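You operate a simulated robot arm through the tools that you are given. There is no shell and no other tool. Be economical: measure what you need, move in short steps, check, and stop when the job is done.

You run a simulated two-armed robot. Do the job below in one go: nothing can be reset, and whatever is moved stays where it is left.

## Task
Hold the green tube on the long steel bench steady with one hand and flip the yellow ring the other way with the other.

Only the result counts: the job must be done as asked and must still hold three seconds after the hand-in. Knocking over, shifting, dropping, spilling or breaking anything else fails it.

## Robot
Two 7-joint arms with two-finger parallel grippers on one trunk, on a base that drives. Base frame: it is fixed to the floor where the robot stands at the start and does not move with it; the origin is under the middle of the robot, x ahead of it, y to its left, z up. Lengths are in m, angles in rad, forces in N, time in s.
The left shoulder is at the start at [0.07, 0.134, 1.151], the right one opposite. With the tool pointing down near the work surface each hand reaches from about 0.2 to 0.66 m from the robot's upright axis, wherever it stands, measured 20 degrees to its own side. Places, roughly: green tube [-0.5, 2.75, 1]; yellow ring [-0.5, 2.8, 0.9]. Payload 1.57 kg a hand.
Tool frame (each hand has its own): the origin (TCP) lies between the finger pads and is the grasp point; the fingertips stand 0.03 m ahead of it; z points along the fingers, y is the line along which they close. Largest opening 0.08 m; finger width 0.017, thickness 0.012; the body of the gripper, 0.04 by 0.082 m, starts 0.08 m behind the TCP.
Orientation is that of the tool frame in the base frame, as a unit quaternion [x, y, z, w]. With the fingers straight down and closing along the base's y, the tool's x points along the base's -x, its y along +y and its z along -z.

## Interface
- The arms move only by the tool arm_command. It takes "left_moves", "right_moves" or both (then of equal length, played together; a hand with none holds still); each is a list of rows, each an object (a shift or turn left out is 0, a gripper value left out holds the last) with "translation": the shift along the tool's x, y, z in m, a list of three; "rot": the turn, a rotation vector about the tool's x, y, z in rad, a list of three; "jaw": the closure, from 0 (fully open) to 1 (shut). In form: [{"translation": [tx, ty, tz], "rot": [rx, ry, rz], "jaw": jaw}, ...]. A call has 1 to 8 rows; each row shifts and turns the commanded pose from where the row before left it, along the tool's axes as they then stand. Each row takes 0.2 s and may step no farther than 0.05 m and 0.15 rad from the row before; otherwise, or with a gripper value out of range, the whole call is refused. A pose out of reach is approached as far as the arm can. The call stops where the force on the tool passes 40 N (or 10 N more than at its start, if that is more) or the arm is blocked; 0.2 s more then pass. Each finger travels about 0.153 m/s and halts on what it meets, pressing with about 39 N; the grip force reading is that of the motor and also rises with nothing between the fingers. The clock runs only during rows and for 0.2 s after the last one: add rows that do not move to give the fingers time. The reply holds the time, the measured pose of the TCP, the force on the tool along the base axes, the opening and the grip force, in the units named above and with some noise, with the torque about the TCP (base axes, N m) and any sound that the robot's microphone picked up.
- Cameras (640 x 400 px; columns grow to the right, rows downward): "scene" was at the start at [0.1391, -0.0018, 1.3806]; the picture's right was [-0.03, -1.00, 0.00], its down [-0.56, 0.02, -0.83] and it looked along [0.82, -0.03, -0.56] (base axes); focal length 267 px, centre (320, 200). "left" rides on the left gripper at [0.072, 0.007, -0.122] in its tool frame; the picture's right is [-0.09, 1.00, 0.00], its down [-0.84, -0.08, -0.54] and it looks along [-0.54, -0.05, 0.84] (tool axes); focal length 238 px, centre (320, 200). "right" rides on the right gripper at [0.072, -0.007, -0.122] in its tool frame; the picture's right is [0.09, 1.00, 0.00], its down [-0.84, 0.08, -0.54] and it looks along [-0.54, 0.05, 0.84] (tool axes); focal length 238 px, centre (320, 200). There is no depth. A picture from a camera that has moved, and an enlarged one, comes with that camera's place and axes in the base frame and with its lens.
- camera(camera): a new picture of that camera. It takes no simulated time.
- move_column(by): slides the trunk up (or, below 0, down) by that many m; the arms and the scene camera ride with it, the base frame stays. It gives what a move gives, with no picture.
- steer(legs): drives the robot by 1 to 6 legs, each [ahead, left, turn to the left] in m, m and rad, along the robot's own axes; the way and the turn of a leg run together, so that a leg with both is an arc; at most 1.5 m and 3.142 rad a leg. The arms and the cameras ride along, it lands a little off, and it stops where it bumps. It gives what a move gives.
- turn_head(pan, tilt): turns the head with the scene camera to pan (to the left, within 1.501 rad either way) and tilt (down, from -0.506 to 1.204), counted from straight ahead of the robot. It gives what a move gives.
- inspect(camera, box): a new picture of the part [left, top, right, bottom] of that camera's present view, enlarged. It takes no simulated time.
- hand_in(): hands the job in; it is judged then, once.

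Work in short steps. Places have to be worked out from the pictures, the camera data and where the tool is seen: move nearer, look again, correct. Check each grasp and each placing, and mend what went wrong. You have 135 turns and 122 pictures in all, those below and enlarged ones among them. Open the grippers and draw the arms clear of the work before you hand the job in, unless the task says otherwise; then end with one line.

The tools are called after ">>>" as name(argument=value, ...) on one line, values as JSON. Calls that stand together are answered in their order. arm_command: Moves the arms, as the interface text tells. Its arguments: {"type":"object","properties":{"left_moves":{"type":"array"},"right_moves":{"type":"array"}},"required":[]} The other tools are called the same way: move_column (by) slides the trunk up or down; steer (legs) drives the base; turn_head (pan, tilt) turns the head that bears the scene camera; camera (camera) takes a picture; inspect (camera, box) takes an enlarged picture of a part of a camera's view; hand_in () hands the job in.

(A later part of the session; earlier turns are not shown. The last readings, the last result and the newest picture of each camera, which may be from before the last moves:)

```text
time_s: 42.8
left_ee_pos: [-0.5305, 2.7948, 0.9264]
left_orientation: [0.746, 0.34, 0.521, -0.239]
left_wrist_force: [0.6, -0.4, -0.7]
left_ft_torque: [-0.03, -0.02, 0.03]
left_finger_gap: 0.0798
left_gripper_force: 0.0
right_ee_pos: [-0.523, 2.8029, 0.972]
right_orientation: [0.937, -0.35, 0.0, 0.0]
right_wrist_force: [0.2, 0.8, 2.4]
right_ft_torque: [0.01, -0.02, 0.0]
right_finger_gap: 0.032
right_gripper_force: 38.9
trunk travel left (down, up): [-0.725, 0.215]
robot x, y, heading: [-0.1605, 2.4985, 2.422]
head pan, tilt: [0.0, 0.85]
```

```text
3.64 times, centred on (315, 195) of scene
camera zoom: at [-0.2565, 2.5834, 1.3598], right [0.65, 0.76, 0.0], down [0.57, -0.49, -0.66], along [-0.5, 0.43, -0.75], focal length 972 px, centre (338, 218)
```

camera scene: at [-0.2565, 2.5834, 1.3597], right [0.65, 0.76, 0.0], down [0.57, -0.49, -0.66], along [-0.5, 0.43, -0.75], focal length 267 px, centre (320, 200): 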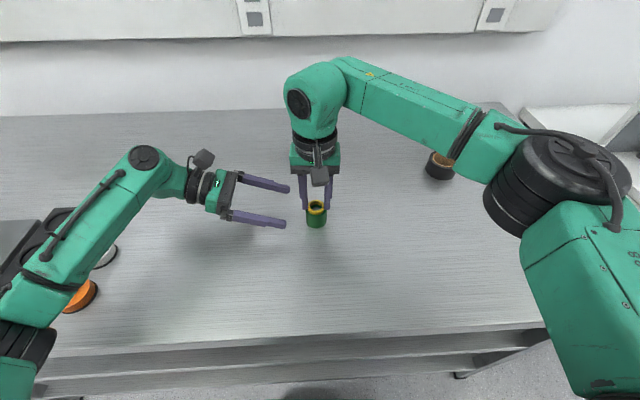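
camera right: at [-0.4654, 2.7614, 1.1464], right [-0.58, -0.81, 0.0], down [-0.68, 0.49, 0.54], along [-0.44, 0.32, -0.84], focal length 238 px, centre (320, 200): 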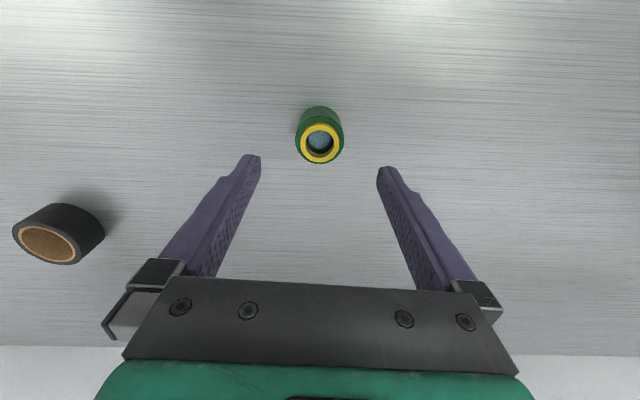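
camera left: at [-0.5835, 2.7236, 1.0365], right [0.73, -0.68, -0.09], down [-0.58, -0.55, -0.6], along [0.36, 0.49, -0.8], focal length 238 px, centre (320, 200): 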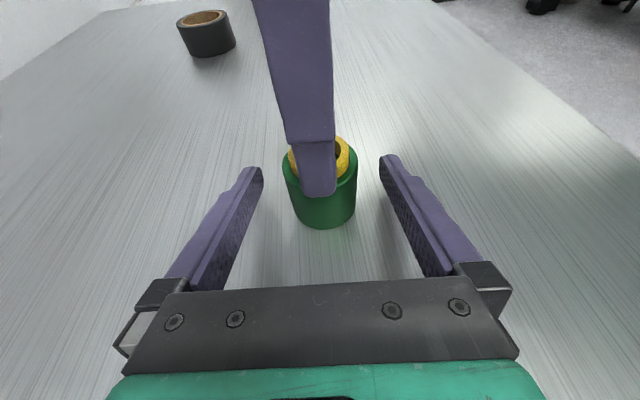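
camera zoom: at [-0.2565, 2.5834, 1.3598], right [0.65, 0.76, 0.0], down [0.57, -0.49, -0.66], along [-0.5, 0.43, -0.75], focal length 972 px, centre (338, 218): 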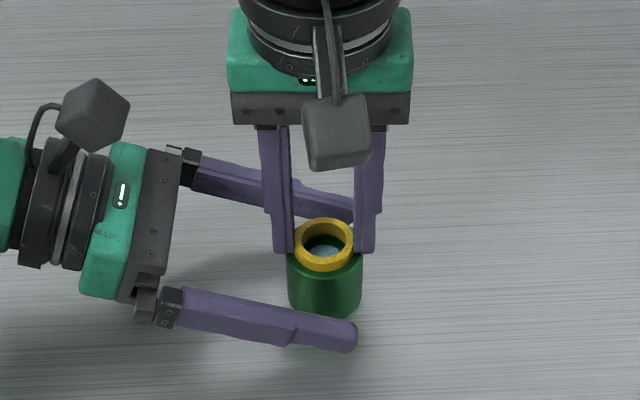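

Centred between the left fingers. I advance 8 mm more and close on the tube.

>>> arm_command(left_moves=[{"translation": [0, 0, 0.008]}, {"jaw": 0.42}, {"jaw": 0.5}, {"jaw": 0.65}, {}, {}])

>>> inspect(camera="scene", box=[240, 140, 390, 250])

```text
time_s: 44.2
left_ee_pos: [-0.5264, 2.8013, 0.9237]
left_orientation: [0.746, 0.34, 0.521, -0.238]
left_wrist_force: [10.9, -8.6, 2.5]
left_ft_torque: [0.08, 0.04, 0.09]
left_finger_gap: 0.0428
left_gripper_force: 38.9
right_ee_pos: [-0.5238, 2.8028, 0.9714]
right_orientation: [0.937, -0.349, -0.002, -0.001]
right_wrist_force: [-9.2, 7.9, -0.8]
right_ft_torque: [0.24, 0.34, -0.17]
right_finger_gap: 0.0318
right_gripper_force: 39.1
trunk travel left (down, up): [-0.725, 0.215]
robot x, y, heading: [-0.1632, 2.5017, 2.43]
head pan, tilt: [0.0, 0.85]
```

```text
3.64 times, centred on (315, 195) of scene
camera zoom: at [-0.2563, 2.5835, 1.3597], right [0.65, 0.76, 0.0], down [0.57, -0.49, -0.66], along [-0.5, 0.43, -0.75], focal length 972 px, centre (338, 218)
```

zoom: 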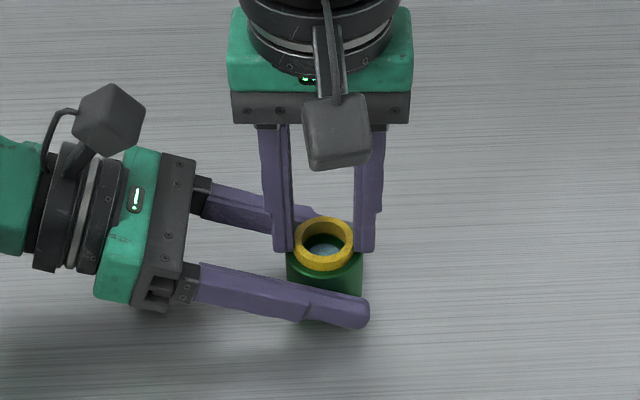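

Tube held (42.8 mm). There is ~13 N of side load between hands; I shift the left 1 mm back to relieve it, then pull the ring up.

>>> arm_command(left_moves=[{"translation": [0, 0.001, 0]}, {}, {}, {}, {}], right_moves=[{}, {"translation": [0, 0, -0.003]}, {"translation": [0, 0, -0.003]}, {"translation": [0, 0, -0.003]}, {}])

>>> inspect(camera="scene", box=[240, 140, 390, 250])

```text
time_s: 45.4
left_ee_pos: [-0.5274, 2.8007, 0.9268]
left_orientation: [0.745, 0.339, 0.522, -0.241]
left_wrist_force: [6.4, -4.7, 30.2]
left_ft_torque: [0.17, 0.04, -0.02]
left_finger_gap: 0.0432
left_gripper_force: 39.5
right_ee_pos: [-0.5239, 2.8032, 0.9784]
right_orientation: [0.937, -0.348, 0.002, 0.0]
right_wrist_force: [-6.9, 4.8, -31.0]
right_ft_torque: [0.15, 0.17, -0.04]
right_finger_gap: 0.0321
right_gripper_force: 39.1
trunk travel left (down, up): [-0.725, 0.215]
robot x, y, heading: [-0.1581, 2.5006, 2.427]
head pan, tilt: [0.0, 0.85]
```

```text
3.64 times, centred on (315, 195) of scene
camera zoom: at [-0.2568, 2.5838, 1.3597], right [0.65, 0.76, 0.0], down [0.57, -0.49, -0.66], along [-0.5, 0.43, -0.75], focal length 972 px, centre (338, 218)
```

zoom: 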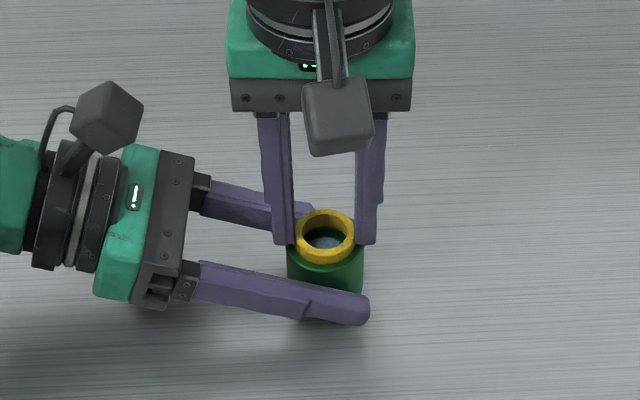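

About 31 N of pull and the ring appears to be sliding out. I continue upward.

>>> arm_command(right_moves=[{"translation": [0, 0, -0.002]}, {"translation": [0, 0, -0.002]}, {}])

>>> inspect(camera="scene", box=[280, 170, 360, 230])

```text
time_s: 46.2
left_ee_pos: [-0.5262, 2.8012, 0.9259]
left_orientation: [0.745, 0.34, 0.521, -0.24]
left_wrist_force: [-0.2, 1.2, 29.9]
left_ft_torque: [0.32, 0.12, 0.08]
left_finger_gap: 0.0425
left_gripper_force: 39.1
right_ee_pos: [-0.5247, 2.8033, 0.9837]
right_orientation: [0.937, -0.349, 0.002, -0.001]
right_wrist_force: [1.5, -1.4, -30.2]
right_ft_torque: [-0.31, -0.29, -0.08]
right_finger_gap: 0.0321
right_gripper_force: 38.9
trunk travel left (down, up): [-0.725, 0.215]
robot x, y, heading: [-0.1563, 2.4946, 2.427]
head pan, tilt: [0.0, 0.85]
```

```text
6.67 times, centred on (320, 200) of scene
camera zoom: at [-0.2568, 2.5839, 1.3597], right [0.65, 0.76, 0.0], down [0.57, -0.49, -0.66], along [-0.5, 0.43, -0.75], focal length 1781 px, centre (320, 200)
```

zoom: 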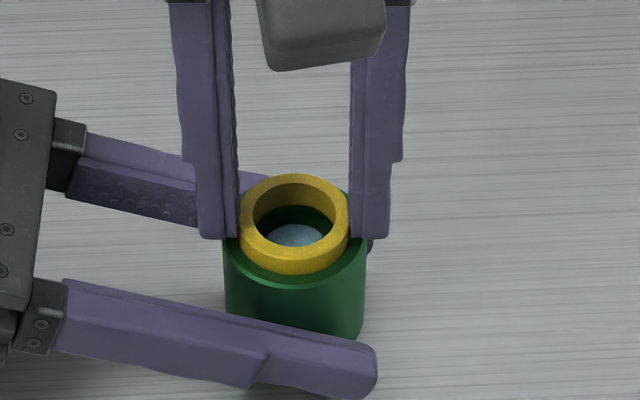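

The tube seems to have slipped upward in the left fingers. I check from the left camera and a wider zoom.

>>> camera(camera="left")

>>> inspect(camera="left", box=[250, 120, 400, 240])

>>> inspect(camera="right", box=[240, 80, 400, 200])

```text
81 pictures are left
camera left: at [-0.5792, 2.7286, 1.0341], right [0.73, -0.67, -0.09], down [-0.58, -0.55, -0.6], along [0.36, 0.49, -0.79], focal length 238 px, centre (320, 200)
```

left: 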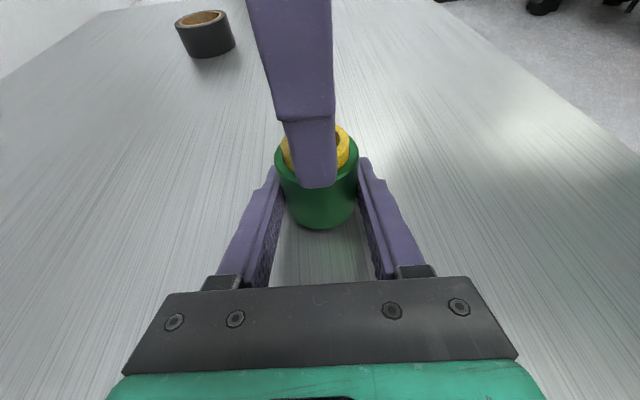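

```text
3.33 times, centred on (325, 180) of left
camera zoom: at [-0.5792, 2.7286, 1.0341], right [0.73, -0.67, -0.09], down [-0.58, -0.55, -0.6], along [0.36, 0.49, -0.79], focal length 794 px, centre (303, 267)
```

zoom: 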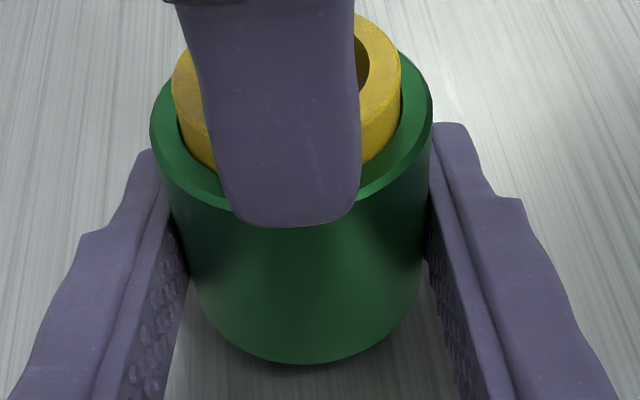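

```text
3.33 times, centred on (320, 140) of right
camera zoom: at [-0.4657, 2.7614, 1.1058], right [-0.58, -0.81, 0.0], down [-0.69, 0.49, 0.54], along [-0.44, 0.31, -0.84], focal length 794 px, centre (320, 400)
```

zoom: 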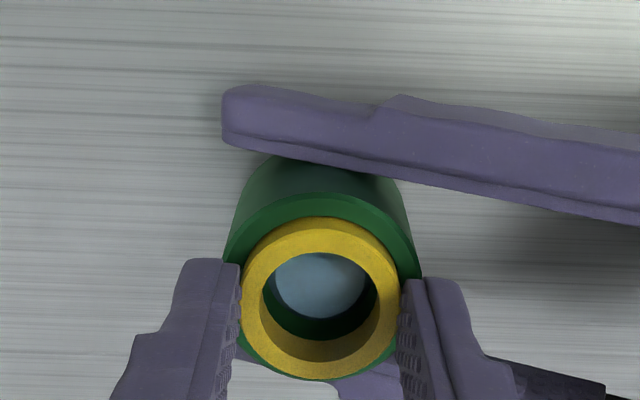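

Comparing views: the ring has come out ~3–4 mm while the tube also crept up ~8 mm in the left fingers. I keep pulling with small twists, which cuts the axial friction of the fit.

>>> arm_command(right_moves=[{"translation": [0, 0, -0.001], "rot": [0, 0, 0.08]}, {"translation": [0, 0, -0.001], "rot": [0, 0, -0.08]}, {"translation": [0, 0, -0.001], "rot": [0, 0, -0.08]}, {"translation": [0, 0, -0.001], "rot": [0, 0, 0.08]}, {}])

>>> inspect(camera="scene", box=[280, 170, 360, 230])

>>> inspect(camera="left", box=[250, 120, 400, 240])

```text
time_s: 47.4
left_ee_pos: [-0.527, 2.8006, 0.9237]
left_orientation: [0.746, 0.341, 0.521, -0.237]
left_wrist_force: [-6.0, 0.3, 14.9]
left_ft_torque: [0.14, -0.12, -0.07]
left_finger_gap: 0.0429
left_gripper_force: 39.0
right_ee_pos: [-0.5242, 2.8042, 0.9892]
right_orientation: [0.937, -0.35, 0.0, 0.0]
right_wrist_force: [5.9, 0.5, -17.1]
right_ft_torque: [-0.02, -0.3, 0.12]
right_finger_gap: 0.0321
right_gripper_force: 39.0
trunk travel left (down, up): [-0.725, 0.215]
robot x, y, heading: [-0.156, 2.4975, 2.428]
head pan, tilt: [0.0, 0.85]
```

```text
6.67 times, centred on (320, 200) of scene
camera zoom: at [-0.2568, 2.5839, 1.3597], right [0.65, 0.76, 0.0], down [0.57, -0.49, -0.66], along [-0.5, 0.43, -0.75], focal length 1781 px, centre (320, 200)
```

zoom: 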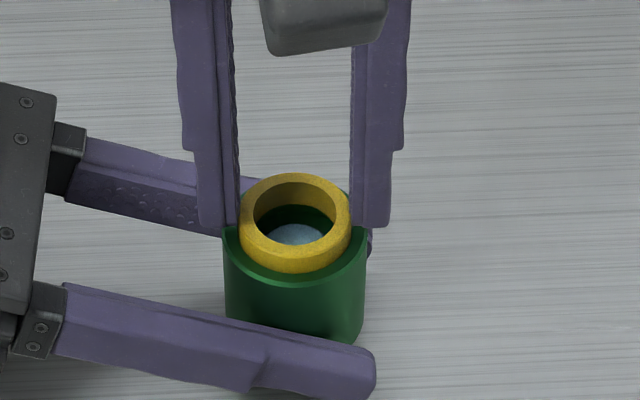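

```text
3.33 times, centred on (325, 180) of left
camera zoom: at [-0.579, 2.7285, 1.0329], right [0.73, -0.68, -0.09], down [-0.58, -0.55, -0.6], along [0.36, 0.49, -0.8], focal length 794 px, centre (303, 267)
```

zoom: 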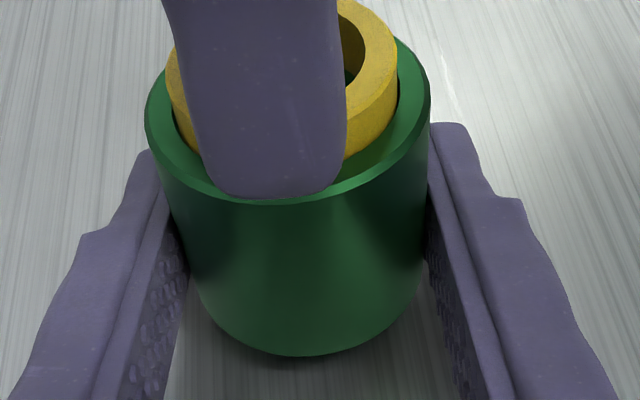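

The right fingers slid up the ring instead; likely the fit jams under the side moments. I reset: open the left slightly, lower the tube to the bench, then regrip low on the ring and align freely.

>>> arm_command(left_moves=[{"jaw": 0.4}, {}, {}, {}, {}, {}], right_moves=[{}, {}, {"translation": [0, 0, 0.004]}, {"translation": [0, 0, 0.004]}, {"translation": [0, 0, 0.003]}, {}])

>>> inspect(camera="scene", box=[280, 170, 360, 230])

```text
time_s: 48.8
left_ee_pos: [-0.5267, 2.8001, 0.9246]
left_orientation: [0.746, 0.34, 0.521, -0.238]
left_wrist_force: [0.6, 0.0, 0.5]
left_ft_torque: [0.03, 0.0, 0.0]
left_finger_gap: 0.0478
left_gripper_force: 0.1
right_ee_pos: [-0.5237, 2.8026, 0.9785]
right_orientation: [0.937, -0.35, 0.0, 0.0]
right_wrist_force: [0.0, -0.1, 2.4]
right_ft_torque: [0.09, 0.01, 0.03]
right_finger_gap: 0.0322
right_gripper_force: 39.5
trunk travel left (down, up): [-0.725, 0.215]
robot x, y, heading: [-0.159, 2.5001, 2.427]
head pan, tilt: [0.0, 0.85]
```

```text
6.67 times, centred on (320, 200) of scene
camera zoom: at [-0.2566, 2.5836, 1.3598], right [0.65, 0.76, 0.0], down [0.57, -0.49, -0.66], along [-0.5, 0.43, -0.75], focal length 1781 px, centre (320, 200)
```

zoom: 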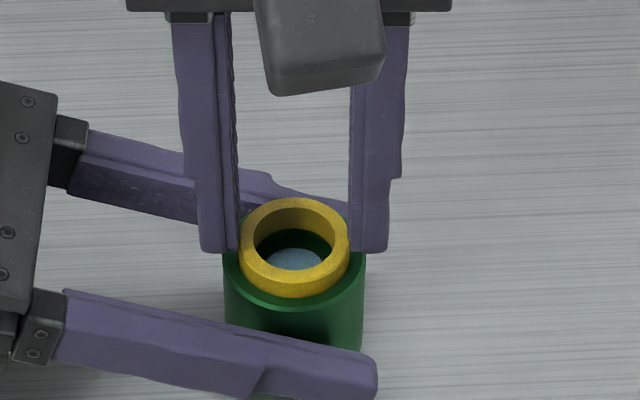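

Tube still floats ~4 mm; I lower more until it rests, then regrip lower on the ring.

>>> arm_command(right_moves=[{"translation": [0, 0, 0.002]}, {"translation": [0, 0, 0.002]}, {"translation": [0, 0, 0.001]}, {}])

```text
time_s: 49.8
left_ee_pos: [-0.5245, 2.7998, 0.9248]
left_orientation: [0.746, 0.34, 0.521, -0.238]
left_wrist_force: [-0.2, 0.8, 0.2]
left_ft_torque: [-0.03, -0.03, 0.01]
left_finger_gap: 0.048
left_gripper_force: 0.1
right_ee_pos: [-0.524, 2.803, 0.9733]
right_orientation: [0.937, -0.349, 0.0, 0.0]
right_wrist_force: [-1.3, -0.2, 3.8]
right_ft_torque: [0.07, 0.06, 0.01]
right_finger_gap: 0.0319
right_gripper_force: 39.2
trunk travel left (down, up): [-0.725, 0.215]
robot x, y, heading: [-0.1607, 2.4984, 2.424]
head pan, tilt: [0.0, 0.85]
```

>>> arm_command(right_moves=[{"translation": [0, 0, 0.001]}, {"translation": [0, 0, 0.001]}, {}])

>>> inspect(camera="scene", box=[280, 170, 360, 230])

```text
time_s: 50.6
left_ee_pos: [-0.5258, 2.7998, 0.9248]
left_orientation: [0.746, 0.339, 0.521, -0.239]
left_wrist_force: [0.2, 0.9, -0.8]
left_ft_torque: [-0.03, 0.02, -0.03]
left_finger_gap: 0.0482
left_gripper_force: 0.1
right_ee_pos: [-0.5233, 2.8018, 0.9719]
right_orientation: [0.937, -0.349, -0.001, 0.0]
right_wrist_force: [-2.9, 2.5, 13.8]
right_ft_torque: [0.29, -0.04, 0.07]
right_finger_gap: 0.0321
right_gripper_force: 39.5
trunk travel left (down, up): [-0.725, 0.215]
robot x, y, heading: [-0.1624, 2.5001, 2.43]
head pan, tilt: [0.0, 0.85]
```

```text
6.67 times, centred on (320, 200) of scene
camera zoom: at [-0.2554, 2.5826, 1.36], right [0.65, 0.76, 0.0], down [0.57, -0.49, -0.66], along [-0.5, 0.43, -0.75], focal length 1781 px, centre (320, 200)
```

zoom: 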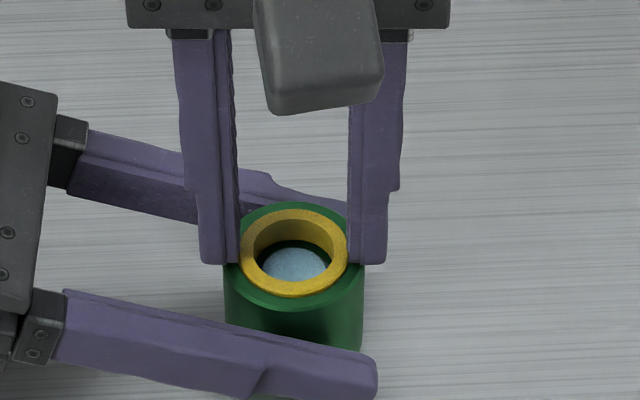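

The ring actually slid inward ~3 mm under just 14 N, so the fit isn't tight; the earlier pull jammed from side moments. I take the pressure off and close the left on the tube again, then read the loads.

>>> arm_command(left_moves=[{}, {"jaw": 0.47}, {"jaw": 0.65}, {}, {}], right_moves=[{"translation": [0, 0, -0.001]}, {}, {}, {}, {}])

```text
time_s: 51.8
left_ee_pos: [-0.5262, 2.7985, 0.9258]
left_orientation: [0.746, 0.34, 0.521, -0.238]
left_wrist_force: [1.4, -1.3, 0.9]
left_ft_torque: [0.05, -0.15, 0.01]
left_finger_gap: 0.0427
left_gripper_force: 38.8
right_ee_pos: [-0.5241, 2.8026, 0.9716]
right_orientation: [0.937, -0.349, -0.001, 0.0]
right_wrist_force: [-4.3, 1.1, 12.4]
right_ft_torque: [0.18, 0.3, -0.03]
right_finger_gap: 0.0321
right_gripper_force: 38.9
trunk travel left (down, up): [-0.725, 0.215]
robot x, y, heading: [-0.159, 2.5009, 2.429]
head pan, tilt: [0.0, 0.85]
```

Loads are small now. I pull slowly, 1 mm per row, and watch.

>>> arm_command(right_moves=[{"translation": [0, 0, -0.001]}, {}, {"translation": [0, 0, -0.001]}, {}, {"translation": [0, 0, -0.001]}, {}])

>>> inspect(camera="scene", box=[280, 170, 360, 230])

```text
time_s: 53.2
left_ee_pos: [-0.5255, 2.8006, 0.9249]
left_orientation: [0.746, 0.339, 0.522, -0.238]
left_wrist_force: [12.4, 0.2, 8.7]
left_ft_torque: [0.06, 0.24, -0.04]
left_finger_gap: 0.0424
left_gripper_force: 39.0
right_ee_pos: [-0.5235, 2.8031, 0.9731]
right_orientation: [0.937, -0.349, -0.001, 0.0]
right_wrist_force: [-11.8, 1.6, -4.2]
right_ft_torque: [0.1, 0.31, 0.0]
right_finger_gap: 0.0322
right_gripper_force: 38.7
trunk travel left (down, up): [-0.725, 0.215]
robot x, y, heading: [-0.159, 2.4988, 2.423]
head pan, tilt: [0.0, 0.85]
```

```text
6.67 times, centred on (320, 200) of scene
camera zoom: at [-0.2563, 2.5836, 1.3598], right [0.65, 0.76, 0.0], down [0.57, -0.49, -0.66], along [-0.5, 0.43, -0.75], focal length 1781 px, centre (320, 200)
```

zoom: 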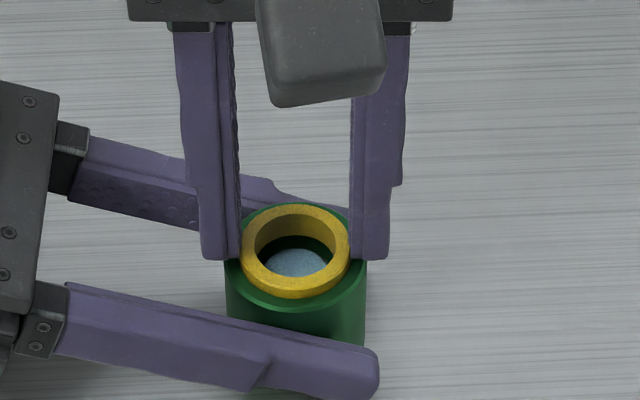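

There's a ~12 N lateral load (right needs to go ~1.2 mm forward, 0.8 mm left). I null it, then continue pulling gently.

>>> arm_command(right_moves=[{"translation": [-0.0012, 0.0008, 0]}, {}, {"translation": [0, 0, -0.001]}, {}, {"translation": [0, 0, -0.001]}, {}])

>>> inspect(camera="scene", box=[280, 170, 360, 230])

```text
time_s: 54.6
left_ee_pos: [-0.5271, 2.8001, 0.9251]
left_orientation: [0.746, 0.34, 0.52, -0.239]
left_wrist_force: [-0.3, 2.0, 8.1]
left_ft_torque: [0.06, -0.14, 0.06]
left_finger_gap: 0.0427
left_gripper_force: 39.0
right_ee_pos: [-0.5246, 2.8028, 0.9767]
right_orientation: [0.937, -0.348, 0.0, 0.001]
right_wrist_force: [0.4, -2.0, -4.3]
right_ft_torque: [-0.05, 0.01, -0.09]
right_finger_gap: 0.0323
right_gripper_force: 39.0
trunk travel left (down, up): [-0.725, 0.215]
robot x, y, heading: [-0.1596, 2.4977, 2.43]
head pan, tilt: [0.0, 0.85]
```

```text
6.67 times, centred on (320, 200) of scene
camera zoom: at [-0.2559, 2.5834, 1.3598], right [0.65, 0.76, 0.0], down [0.57, -0.49, -0.66], along [-0.5, 0.43, -0.75], focal length 1781 px, centre (320, 200)
```

zoom: 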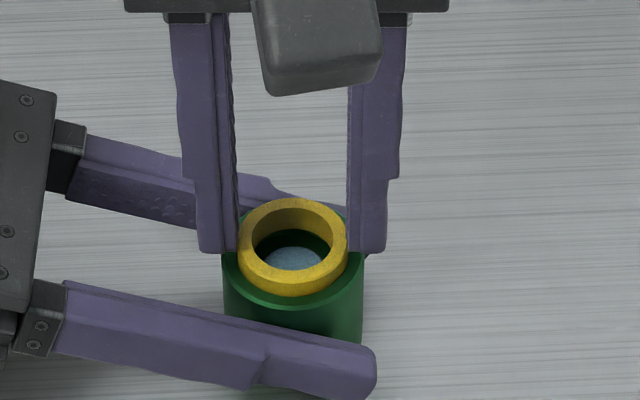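

Now the ring slides out with only 4 N. I continue gently.

>>> arm_command(right_moves=[{"translation": [0, 0, -0.001]}, {}, {"translation": [0, 0, -0.001]}, {}, {"translation": [0, 0, -0.001]}, {}])

>>> inspect(camera="scene", box=[280, 170, 360, 230])

```text
time_s: 56.0
left_ee_pos: [-0.5261, 2.8005, 0.9263]
left_orientation: [0.746, 0.339, 0.521, -0.24]
left_wrist_force: [-0.6, -2.8, 25.0]
left_ft_torque: [-0.08, -0.24, 0.06]
left_finger_gap: 0.0423
left_gripper_force: 39.2
right_ee_pos: [-0.524, 2.8027, 0.9793]
right_orientation: [0.937, -0.35, 0.002, 0.0]
right_wrist_force: [0.4, 2.7, -26.2]
right_ft_torque: [0.25, 0.13, -0.06]
right_finger_gap: 0.0323
right_gripper_force: 39.8
trunk travel left (down, up): [-0.725, 0.215]
robot x, y, heading: [-0.1629, 2.4987, 2.433]
head pan, tilt: [0.0, 0.85]
```

```text
6.67 times, centred on (320, 200) of scene
camera zoom: at [-0.2567, 2.5838, 1.3597], right [0.65, 0.76, 0.0], down [0.57, -0.49, -0.66], along [-0.5, 0.43, -0.75], focal length 1781 px, centre (320, 200)
```

zoom: 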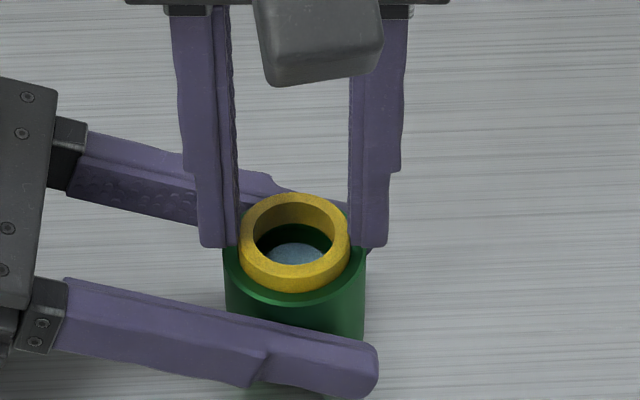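

Pull force jumped to 26 N at this height, as if there's a stop. I look closely at how far the ring stands out.

>>> inspect(camera="scene", box=[300, 185, 344, 222])

>>> inspect(camera="left", box=[270, 110, 370, 210])

```text
10.81 times, centred on (322, 204) of scene
camera zoom: at [-0.2567, 2.5838, 1.3597], right [0.65, 0.76, 0.0], down [0.57, -0.49, -0.66], along [-0.5, 0.43, -0.75], focal length 2888 px, centre (298, 162)
```

zoom: 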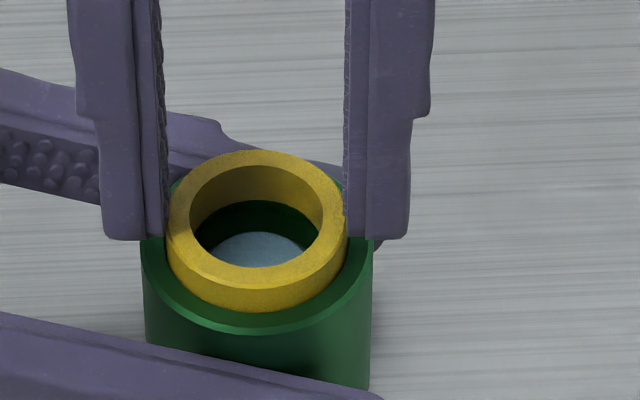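

```text
4.00 times, centred on (320, 160) of left
camera zoom: at [-0.5788, 2.7287, 1.0348], right [0.73, -0.68, -0.09], down [-0.58, -0.55, -0.6], along [0.36, 0.49, -0.79], focal length 953 px, centre (320, 360)
```

zoom: 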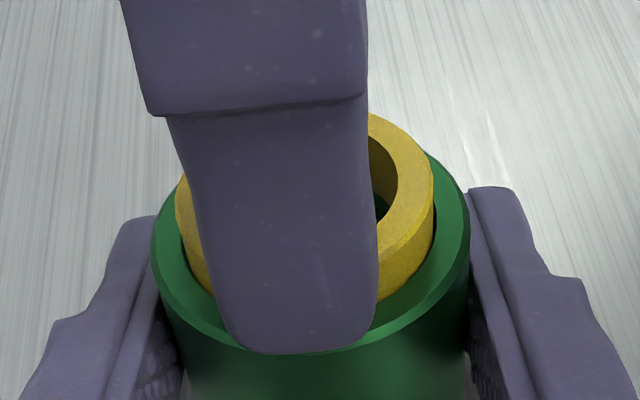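

Measured protrusion is ~7.8 mm, ring clear of the bore laterally: it's a friction fit of ~25–30 N, about the same as my grip's slip limit. I relax the pull, then twist back and forth while rising slowly so the friction acts mostly sideways.

>>> arm_command(right_moves=[{"translation": [0, 0, 0.0015]}, {"rot": [0, 0, 0.15]}, {"translation": [0, 0, -0.0007], "rot": [0, 0, 0.15]}, {"translation": [0, 0, -0.0007], "rot": [0, 0, -0.15]}, {"translation": [0, 0, -0.0007], "rot": [0, 0, -0.15]}, {"translation": [0, 0, -0.0007], "rot": [0, 0, -0.15]}, {"translation": [0, 0, -0.0007], "rot": [0, 0, -0.15]}])

>>> inspect(camera="scene", box=[300, 185, 344, 222])

```text
time_s: 57.6
left_ee_pos: [-0.5267, 2.8009, 0.9243]
left_orientation: [0.746, 0.341, 0.52, -0.238]
left_wrist_force: [0.5, 0.2, -0.5]
left_ft_torque: [-0.01, -0.01, -0.03]
left_finger_gap: 0.0426
left_gripper_force: 38.9
right_ee_pos: [-0.5258, 2.8027, 0.9828]
right_orientation: [0.979, -0.204, 0.0, 0.0]
right_wrist_force: [0.8, 0.7, 0.1]
right_ft_torque: [-0.03, 0.0, 0.01]
right_finger_gap: 0.0199
right_gripper_force: 0.2
trunk travel left (down, up): [-0.725, 0.215]
robot x, y, heading: [-0.159, 2.4989, 2.431]
head pan, tilt: [0.0, 0.85]
```

```text
10.81 times, centred on (322, 204) of scene
camera zoom: at [-0.2569, 2.5839, 1.3596], right [0.65, 0.76, 0.0], down [0.57, -0.49, -0.66], along [-0.5, 0.43, -0.75], focal length 2888 px, centre (298, 162)
```

zoom: 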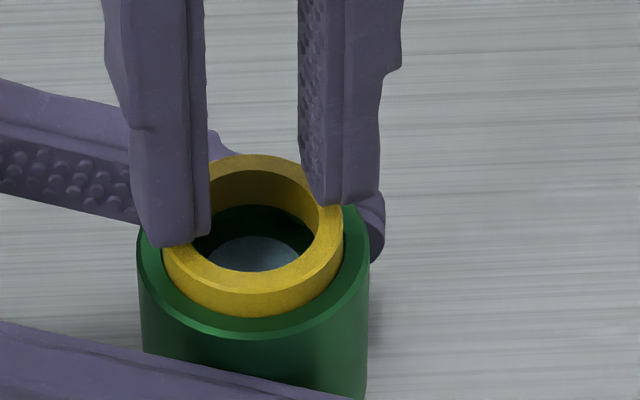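

The fingers slipped off the top. Before trying again I raise the right hand and look very closely at the ring and bore.

>>> arm_command(right_moves=[{"translation": [0, 0, -0.02], "jaw": 0.3}, {"translation": [0, 0, -0.03], "rot": [0, 0, 0.15]}, {"translation": [0.03, 0, -0.02], "rot": [0, 0, 0.15]}, {}])

>>> inspect(camera="right", box=[270, 60, 370, 160])

>>> inspect(camera="scene", box=[300, 185, 344, 222])

>>> inspect(camera="left", box=[270, 110, 370, 210])

```text
time_s: 58.6
left_ee_pos: [-0.5271, 2.8004, 0.9242]
left_orientation: [0.745, 0.34, 0.522, -0.238]
left_wrist_force: [-0.6, 0.7, 0.1]
left_ft_torque: [0.01, 0.01, -0.04]
left_finger_gap: 0.0427
left_gripper_force: 38.9
right_ee_pos: [-0.4999, 2.787, 1.0496]
right_orientation: [0.937, -0.349, 0.0, -0.001]
right_wrist_force: [0.0, -0.3, -0.3]
right_ft_torque: [-0.02, -0.02, 0.01]
right_finger_gap: 0.0561
right_gripper_force: 0.0
trunk travel left (down, up): [-0.725, 0.215]
robot x, y, heading: [-0.1557, 2.5007, 2.427]
head pan, tilt: [0.0, 0.85]
```

```text
4.00 times, centred on (320, 110) of right
camera zoom: at [-0.4416, 2.7447, 1.1708], right [-0.58, -0.81, 0.0], down [-0.68, 0.49, 0.54], along [-0.44, 0.32, -0.84], focal length 953 px, centre (320, 560)
```

zoom: 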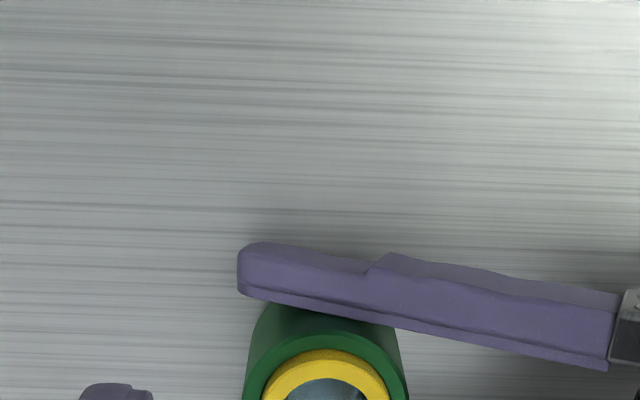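

```text
10.81 times, centred on (322, 204) of scene
camera zoom: at [-0.2575, 2.584, 1.3596], right [0.65, 0.76, 0.0], down [0.57, -0.49, -0.66], along [-0.5, 0.43, -0.75], focal length 2888 px, centre (298, 162)
```

zoom: 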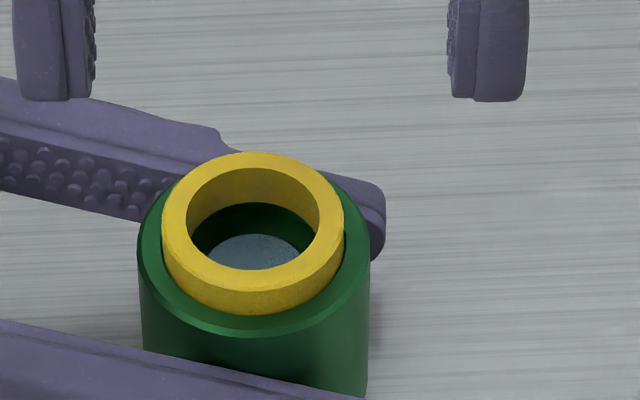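

```text
4.00 times, centred on (320, 160) of left
camera zoom: at [-0.5792, 2.7288, 1.033], right [0.73, -0.68, -0.09], down [-0.58, -0.55, -0.6], along [0.36, 0.49, -0.8], focal length 953 px, centre (320, 360)
```

zoom: 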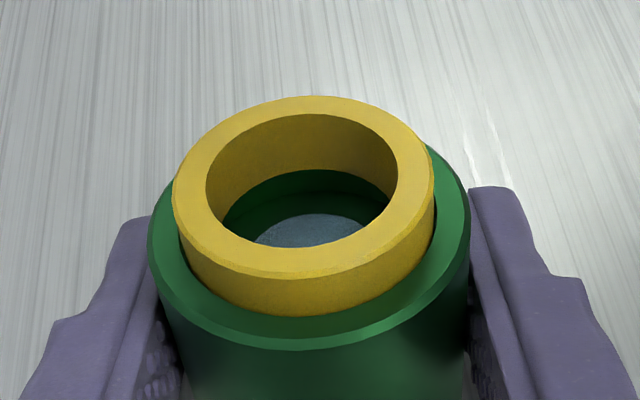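

Ring slides freely between ~4 and ~8 mm of protrusion yet stops hard at 8 mm, where it began, so it may be a snap/bistable slide rather than a plug. I test: press lightly on the ring with the fingertips and see if it springs back.

>>> arm_command(right_moves=[{"translation": [-0.0289, 0.004, 0], "jaw": 0.79}, {"translation": [0, 0, 0.03]}, {"translation": [0, 0, 0.03]}, {}, {}])

>>> inspect(camera="scene", box=[300, 185, 344, 222])

```text
time_s: 59.8
left_ee_pos: [-0.5268, 2.8008, 0.9248]
left_orientation: [0.746, 0.34, 0.521, -0.237]
left_wrist_force: [-0.7, -0.9, -0.3]
left_ft_torque: [0.02, 0.02, 0.0]
left_finger_gap: 0.0428
left_gripper_force: 38.9
right_ee_pos: [-0.5265, 2.8025, 0.989]
right_orientation: [0.938, -0.348, 0.0, -0.001]
right_wrist_force: [0.1, -0.3, -1.2]
right_ft_torque: [-0.04, 0.03, 0.0]
right_finger_gap: 0.0167
right_gripper_force: 0.1
trunk travel left (down, up): [-0.725, 0.215]
robot x, y, heading: [-0.1592, 2.497, 2.425]
head pan, tilt: [0.0, 0.85]
```

```text
10.81 times, centred on (322, 204) of scene
camera zoom: at [-0.2567, 2.584, 1.3597], right [0.65, 0.76, 0.0], down [0.57, -0.49, -0.66], along [-0.5, 0.43, -0.75], focal length 2888 px, centre (298, 162)
```

zoom: 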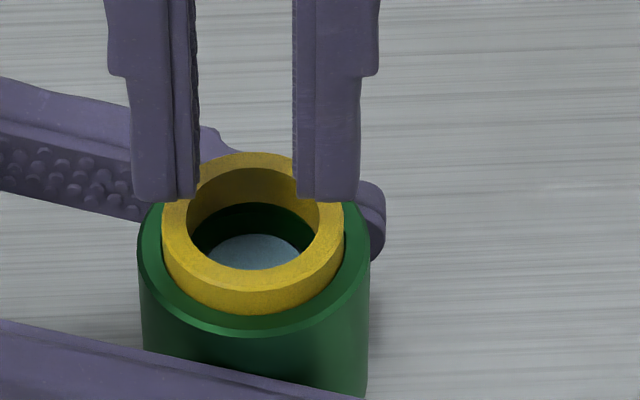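

Ring top is ~5.5 mm below the tips. I press down in 1 mm steps to push it ~3 mm.

>>> arm_command(right_moves=[{"translation": [0, 0, 0.005]}, {"translation": [0, 0, 0.001]}, {"translation": [0, 0, 0.001]}, {"translation": [0, 0, 0.001]}, {"translation": [0, 0, 0.001]}])

>>> inspect(camera="scene", box=[300, 185, 344, 222])

```text
time_s: 61.0
left_ee_pos: [-0.5261, 2.8017, 0.9244]
left_orientation: [0.745, 0.341, 0.52, -0.239]
left_wrist_force: [0.0, -0.5, -0.9]
left_ft_torque: [-0.03, -0.03, -0.01]
left_finger_gap: 0.0424
left_gripper_force: 38.6
right_ee_pos: [-0.5245, 2.8017, 0.9821]
right_orientation: [0.937, -0.349, 0.0, 0.0]
right_wrist_force: [0.8, 0.3, -0.2]
right_ft_torque: [0.03, 0.02, 0.0]
right_finger_gap: 0.0167
right_gripper_force: 0.1
trunk travel left (down, up): [-0.725, 0.215]
robot x, y, heading: [-0.1604, 2.4983, 2.43]
head pan, tilt: [0.0, 0.85]
```

```text
10.81 times, centred on (322, 204) of scene
camera zoom: at [-0.2568, 2.5838, 1.3597], right [0.65, 0.76, 0.0], down [0.57, -0.49, -0.66], along [-0.5, 0.43, -0.75], focal length 2888 px, centre (298, 162)
```

zoom: 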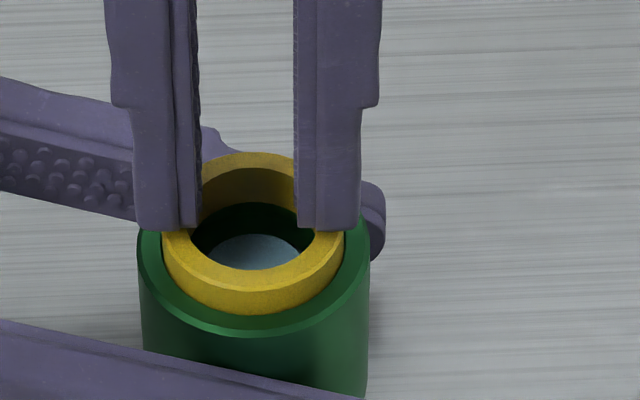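

No contact yet; continue.

>>> arm_command(right_moves=[{"translation": [0, 0, 0.001]}, {"translation": [0, 0, 0.001]}, {}])

```text
time_s: 61.8
left_ee_pos: [-0.5271, 2.8002, 0.9243]
left_orientation: [0.746, 0.34, 0.521, -0.238]
left_wrist_force: [0.3, -0.3, 0.2]
left_ft_torque: [0.01, 0.0, -0.02]
left_finger_gap: 0.043
left_gripper_force: 39.2
right_ee_pos: [-0.5237, 2.8027, 0.9801]
right_orientation: [0.937, -0.349, 0.0, 0.0]
right_wrist_force: [-0.4, 0.1, 0.2]
right_ft_torque: [-0.01, 0.0, 0.01]
right_finger_gap: 0.0168
right_gripper_force: 0.0
trunk travel left (down, up): [-0.725, 0.215]
robot x, y, heading: [-0.1604, 2.5011, 2.422]
head pan, tilt: [0.0, 0.85]
```

>>> arm_command(right_moves=[{"translation": [0, 0, 0.001]}, {"translation": [0, 0, 0.001]}, {}])

>>> inspect(camera="scene", box=[300, 185, 344, 222])

```text
time_s: 62.6
left_ee_pos: [-0.5259, 2.8008, 0.9233]
left_orientation: [0.746, 0.34, 0.521, -0.237]
left_wrist_force: [0.2, -1.6, -5.8]
left_ft_torque: [-0.02, 0.07, 0.0]
left_finger_gap: 0.0428
left_gripper_force: 38.6
right_ee_pos: [-0.525, 2.8024, 0.9791]
right_orientation: [0.937, -0.348, -0.001, 0.0]
right_wrist_force: [-0.8, 0.5, 4.6]
right_ft_torque: [0.07, -0.06, 0.02]
right_finger_gap: 0.0173
right_gripper_force: 0.4
trunk travel left (down, up): [-0.725, 0.215]
robot x, y, heading: [-0.1582, 2.5017, 2.426]
head pan, tilt: [0.0, 0.85]
```

```text
10.81 times, centred on (322, 204) of scene
camera zoom: at [-0.2568, 2.5838, 1.3597], right [0.65, 0.76, 0.0], down [0.57, -0.49, -0.66], along [-0.5, 0.43, -0.75], focal length 2888 px, centre (298, 162)
```

zoom: 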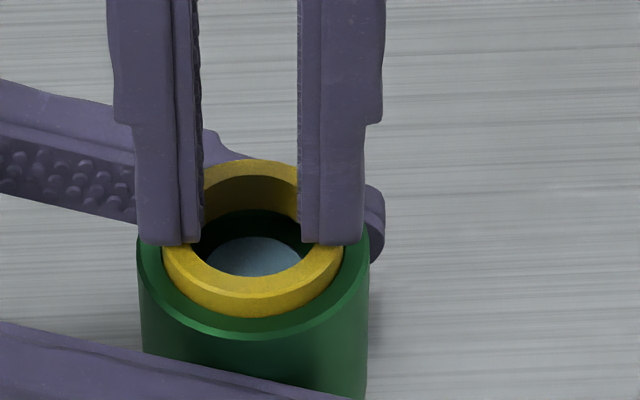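

The ring moved down ~2 mm under under 5 N. I lift off and see whether it springs back.

>>> arm_command(right_moves=[{"translation": [0, 0, -0.01]}, {}, {}])

>>> inspect(camera="scene", box=[300, 185, 344, 222])

```text
time_s: 63.4
left_ee_pos: [-0.5269, 2.8002, 0.9238]
left_orientation: [0.746, 0.341, 0.52, -0.238]
left_wrist_force: [0.1, -0.4, 0.2]
left_ft_torque: [0.02, 0.0, 0.01]
left_finger_gap: 0.0428
left_gripper_force: 39.3
right_ee_pos: [-0.5247, 2.802, 0.987]
right_orientation: [0.937, -0.348, 0.0, 0.0]
right_wrist_force: [0.3, 0.7, -0.4]
right_ft_torque: [0.0, 0.02, 0.01]
right_finger_gap: 0.0169
right_gripper_force: 0.1
trunk travel left (down, up): [-0.725, 0.215]
robot x, y, heading: [-0.1611, 2.5, 2.425]
head pan, tilt: [0.0, 0.85]
```

```text
10.81 times, centred on (322, 204) of scene
camera zoom: at [-0.2568, 2.5839, 1.3597], right [0.65, 0.76, 0.0], down [0.57, -0.49, -0.66], along [-0.5, 0.43, -0.75], focal length 2888 px, centre (298, 162)
```

zoom: 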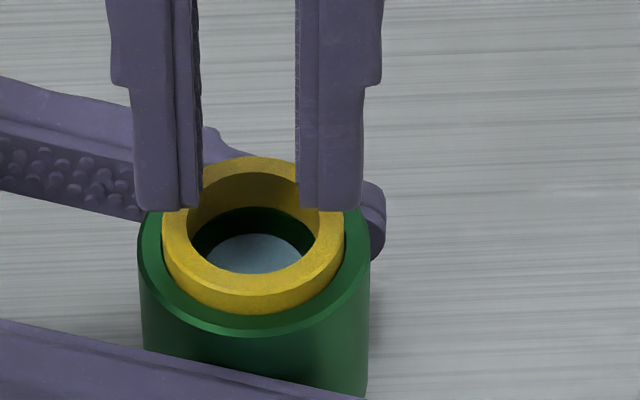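

The ring stays where pushed: light friction inward, but a hard stop outward. I test whether it turns freely: regrip without any pull and twist.

>>> arm_command(right_moves=[{"jaw": 0.53}, {"translation": [0, 0, 0.006]}, {"translation": [0, 0, 0.006]}, {"jaw": 0.75}, {}, {}])

>>> inspect(camera="scene", box=[300, 185, 344, 222])

```text
time_s: 64.8
left_ee_pos: [-0.5261, 2.8003, 0.9238]
left_orientation: [0.746, 0.34, 0.521, -0.237]
left_wrist_force: [1.7, 1.8, -4.7]
left_ft_torque: [-0.03, 0.06, 0.02]
left_finger_gap: 0.0425
left_gripper_force: 39.2
right_ee_pos: [-0.5239, 2.8029, 0.9777]
right_orientation: [0.937, -0.349, 0.0, 0.0]
right_wrist_force: [-0.4, -0.6, 4.6]
right_ft_torque: [0.03, 0.0, 0.01]
right_finger_gap: 0.0186
right_gripper_force: 0.0
trunk travel left (down, up): [-0.725, 0.215]
robot x, y, heading: [-0.1575, 2.5017, 2.429]
head pan, tilt: [0.0, 0.85]
```

```text
10.81 times, centred on (322, 204) of scene
camera zoom: at [-0.2568, 2.5838, 1.3597], right [0.65, 0.76, 0.0], down [0.57, -0.49, -0.66], along [-0.5, 0.43, -0.75], focal length 2888 px, centre (298, 162)
```

zoom: 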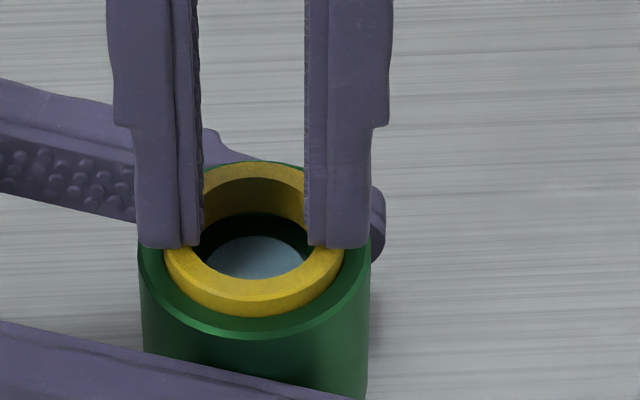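

The tips closed on the chamfer and rode onto the top. I lift, open, and go down until I feel the rim before closing.

>>> arm_command(right_moves=[{"translation": [0, 0, -0.008]}, {"jaw": 0.52}, {}, {"translation": [0, 0, 0.008]}, {"translation": [0, 0, 0.002]}, {}])

>>> inspect(camera="scene", box=[300, 185, 344, 222])

```text
time_s: 66.2
left_ee_pos: [-0.5268, 2.7995, 0.9237]
left_orientation: [0.746, 0.34, 0.521, -0.238]
left_wrist_force: [-0.6, -0.8, -0.6]
left_ft_torque: [-0.01, 0.03, 0.01]
left_finger_gap: 0.0426
left_gripper_force: 38.7
right_ee_pos: [-0.5233, 2.8026, 0.9763]
right_orientation: [0.937, -0.348, 0.0, 0.0]
right_wrist_force: [-0.3, 0.6, 0.0]
right_ft_torque: [0.01, 0.0, 0.0]
right_finger_gap: 0.0382
right_gripper_force: 0.2
trunk travel left (down, up): [-0.725, 0.215]
robot x, y, heading: [-0.1581, 2.4967, 2.431]
head pan, tilt: [0.0, 0.85]
```

```text
10.81 times, centred on (322, 204) of scene
camera zoom: at [-0.2568, 2.5838, 1.3597], right [0.65, 0.76, 0.0], down [0.57, -0.49, -0.66], along [-0.5, 0.43, -0.75], focal length 2888 px, centre (298, 162)
```

zoom: 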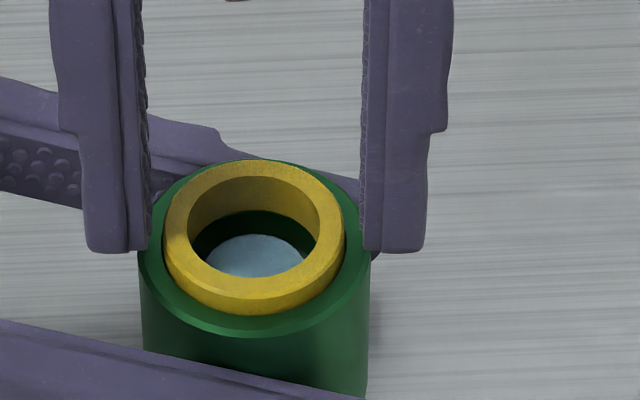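

Centred, tips ~1 mm above the rim. Close now.

>>> arm_command(right_moves=[{"translation": [0, 0, 0.0007]}, {"jaw": 0.58}, {"jaw": 0.7}, {}, {}])

>>> inspect(camera="scene", box=[300, 185, 344, 222])

```text
time_s: 67.4
left_ee_pos: [-0.5262, 2.8001, 0.9236]
left_orientation: [0.746, 0.341, 0.521, -0.238]
left_wrist_force: [-0.3, -2.9, -1.3]
left_ft_torque: [0.0, 0.03, 0.12]
left_finger_gap: 0.0426
left_gripper_force: 39.1
right_ee_pos: [-0.5251, 2.8023, 0.9752]
right_orientation: [0.937, -0.35, -0.001, 0.0]
right_wrist_force: [0.0, 1.7, -0.5]
right_ft_torque: [0.08, 0.0, -0.13]
right_finger_gap: 0.0317
right_gripper_force: 38.6
trunk travel left (down, up): [-0.725, 0.215]
robot x, y, heading: [-0.1587, 2.4988, 2.43]
head pan, tilt: [0.0, 0.85]
```

```text
10.81 times, centred on (322, 204) of scene
camera zoom: at [-0.2568, 2.5838, 1.3597], right [0.65, 0.76, 0.0], down [0.57, -0.49, -0.66], along [-0.5, 0.43, -0.75], focal length 2888 px, centre (298, 162)
```

zoom: 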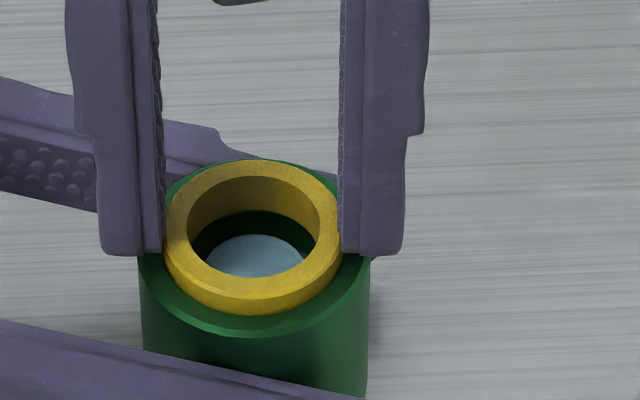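

Clean grip with little load. Twist test: +0.3 rad without pull, read the torque.

>>> arm_command(right_moves=[{"rot": [0, 0, 0.1]}, {"rot": [0, 0, 0.1]}, {"rot": [0, 0, 0.1]}])

>>> inspect(camera="scene", box=[300, 185, 344, 222])

```text
time_s: 68.2
left_ee_pos: [-0.5253, 2.8013, 0.9247]
left_orientation: [0.746, 0.34, 0.521, -0.237]
left_wrist_force: [1.2, 1.5, -6.6]
left_ft_torque: [-0.12, 0.12, -0.45]
left_finger_gap: 0.0426
left_gripper_force: 38.8
right_ee_pos: [-0.524, 2.803, 0.9743]
right_orientation: [0.875, -0.485, 0.0, 0.0]
right_wrist_force: [-1.5, -2.2, 4.6]
right_ft_torque: [-0.03, -0.03, 0.44]
right_finger_gap: 0.0322
right_gripper_force: 38.8
trunk travel left (down, up): [-0.725, 0.215]
robot x, y, heading: [-0.1609, 2.4964, 2.425]
head pan, tilt: [0.0, 0.85]
```

```text
10.81 times, centred on (322, 204) of scene
camera zoom: at [-0.2568, 2.5839, 1.3597], right [0.65, 0.76, 0.0], down [0.57, -0.49, -0.66], along [-0.5, 0.43, -0.75], focal length 2888 px, centre (298, 162)
```

zoom: 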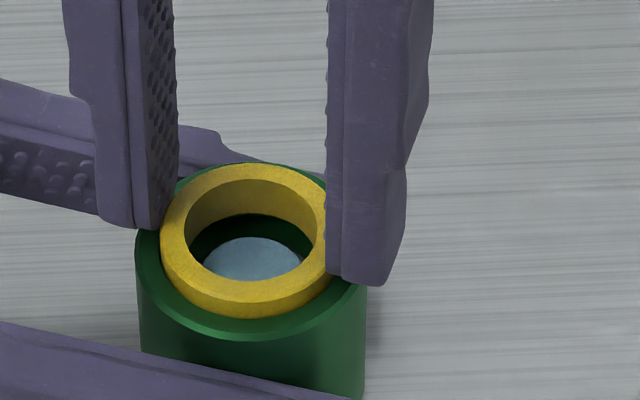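

Torque 0.44 N·m with an upward reaction. I now twist the other way and compare.

>>> arm_command(right_moves=[{"rot": [0, 0, -0.1]}, {"rot": [0, 0, -0.1]}, {"rot": [0, 0, -0.1]}, {"rot": [0, 0, -0.1]}, {"rot": [0, 0, -0.1]}, {"rot": [0, 0, -0.1]}])

>>> inspect(camera="scene", box=[300, 185, 344, 222])

```text
time_s: 69.6
left_ee_pos: [-0.5263, 2.8001, 0.9231]
left_orientation: [0.745, 0.341, 0.521, -0.24]
left_wrist_force: [-5.6, -4.7, -2.7]
left_ft_torque: [0.13, -0.24, 0.25]
left_finger_gap: 0.0427
left_gripper_force: 39.4
right_ee_pos: [-0.5241, 2.8031, 0.9737]
right_orientation: [0.979, -0.203, 0.0, -0.001]
right_wrist_force: [5.1, 4.7, 2.1]
right_ft_torque: [0.09, -0.11, -0.18]
right_finger_gap: 0.0316
right_gripper_force: 38.6
trunk travel left (down, up): [-0.725, 0.215]
robot x, y, heading: [-0.1616, 2.4982, 2.425]
head pan, tilt: [0.0, 0.85]
```

```text
10.81 times, centred on (322, 204) of scene
camera zoom: at [-0.2568, 2.5839, 1.3597], right [0.65, 0.76, 0.0], down [0.57, -0.49, -0.66], along [-0.5, 0.43, -0.75], focal length 2888 px, centre (298, 162)
```

zoom: 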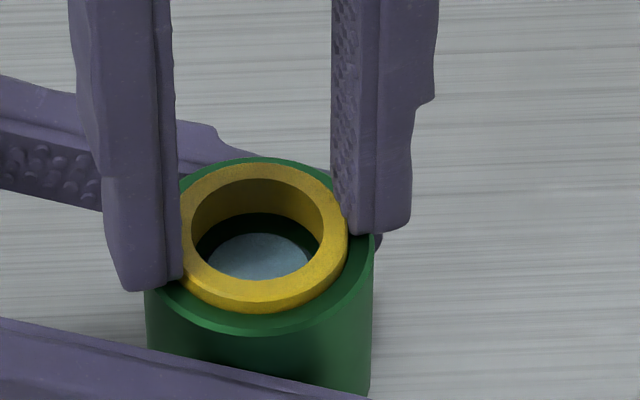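

Twisting let the ring slide axially under only a few N (it relaxed inward). So twist while rising gently, small rise per row, to walk it outward.

>>> arm_command(right_moves=[{"translation": [0, 0, -0.0007], "rot": [0, 0, 0.1]}, {"translation": [0, 0, -0.0005], "rot": [0, 0, 0.1]}, {"translation": [0, 0, -0.0005], "rot": [0, 0, 0.1]}, {"translation": [0, 0, -0.0005], "rot": [0, 0, 0.1]}, {"translation": [0, 0, -0.0005], "rot": [0, 0, 0.1]}, {"translation": [0, 0, -0.0005], "rot": [0, 0, 0.1]}])

>>> inspect(camera="scene", box=[300, 185, 344, 222])

```text
time_s: 71.0
left_ee_pos: [-0.5263, 2.7998, 0.924]
left_orientation: [0.746, 0.34, 0.52, -0.238]
left_wrist_force: [-0.3, -0.9, 4.1]
left_ft_torque: [-0.03, 0.06, -0.38]
left_finger_gap: 0.0427
left_gripper_force: 38.8
right_ee_pos: [-0.5233, 2.8041, 0.976]
right_orientation: [0.874, -0.487, 0.0, 0.0]
right_wrist_force: [0.5, 1.0, -4.5]
right_ft_torque: [0.09, -0.12, 0.43]
right_finger_gap: 0.0319
right_gripper_force: 38.9
trunk travel left (down, up): [-0.725, 0.215]
robot x, y, heading: [-0.1597, 2.4986, 2.423]
head pan, tilt: [0.0, 0.85]
```

```text
10.81 times, centred on (322, 204) of scene
camera zoom: at [-0.2568, 2.5838, 1.3597], right [0.65, 0.76, 0.0], down [0.57, -0.49, -0.66], along [-0.5, 0.43, -0.75], focal length 2888 px, centre (298, 162)
```

zoom: 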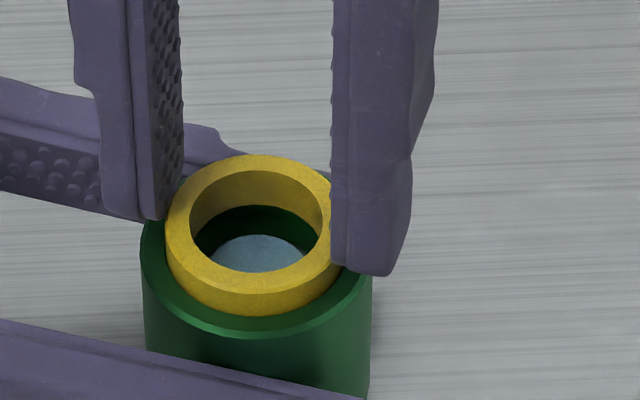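

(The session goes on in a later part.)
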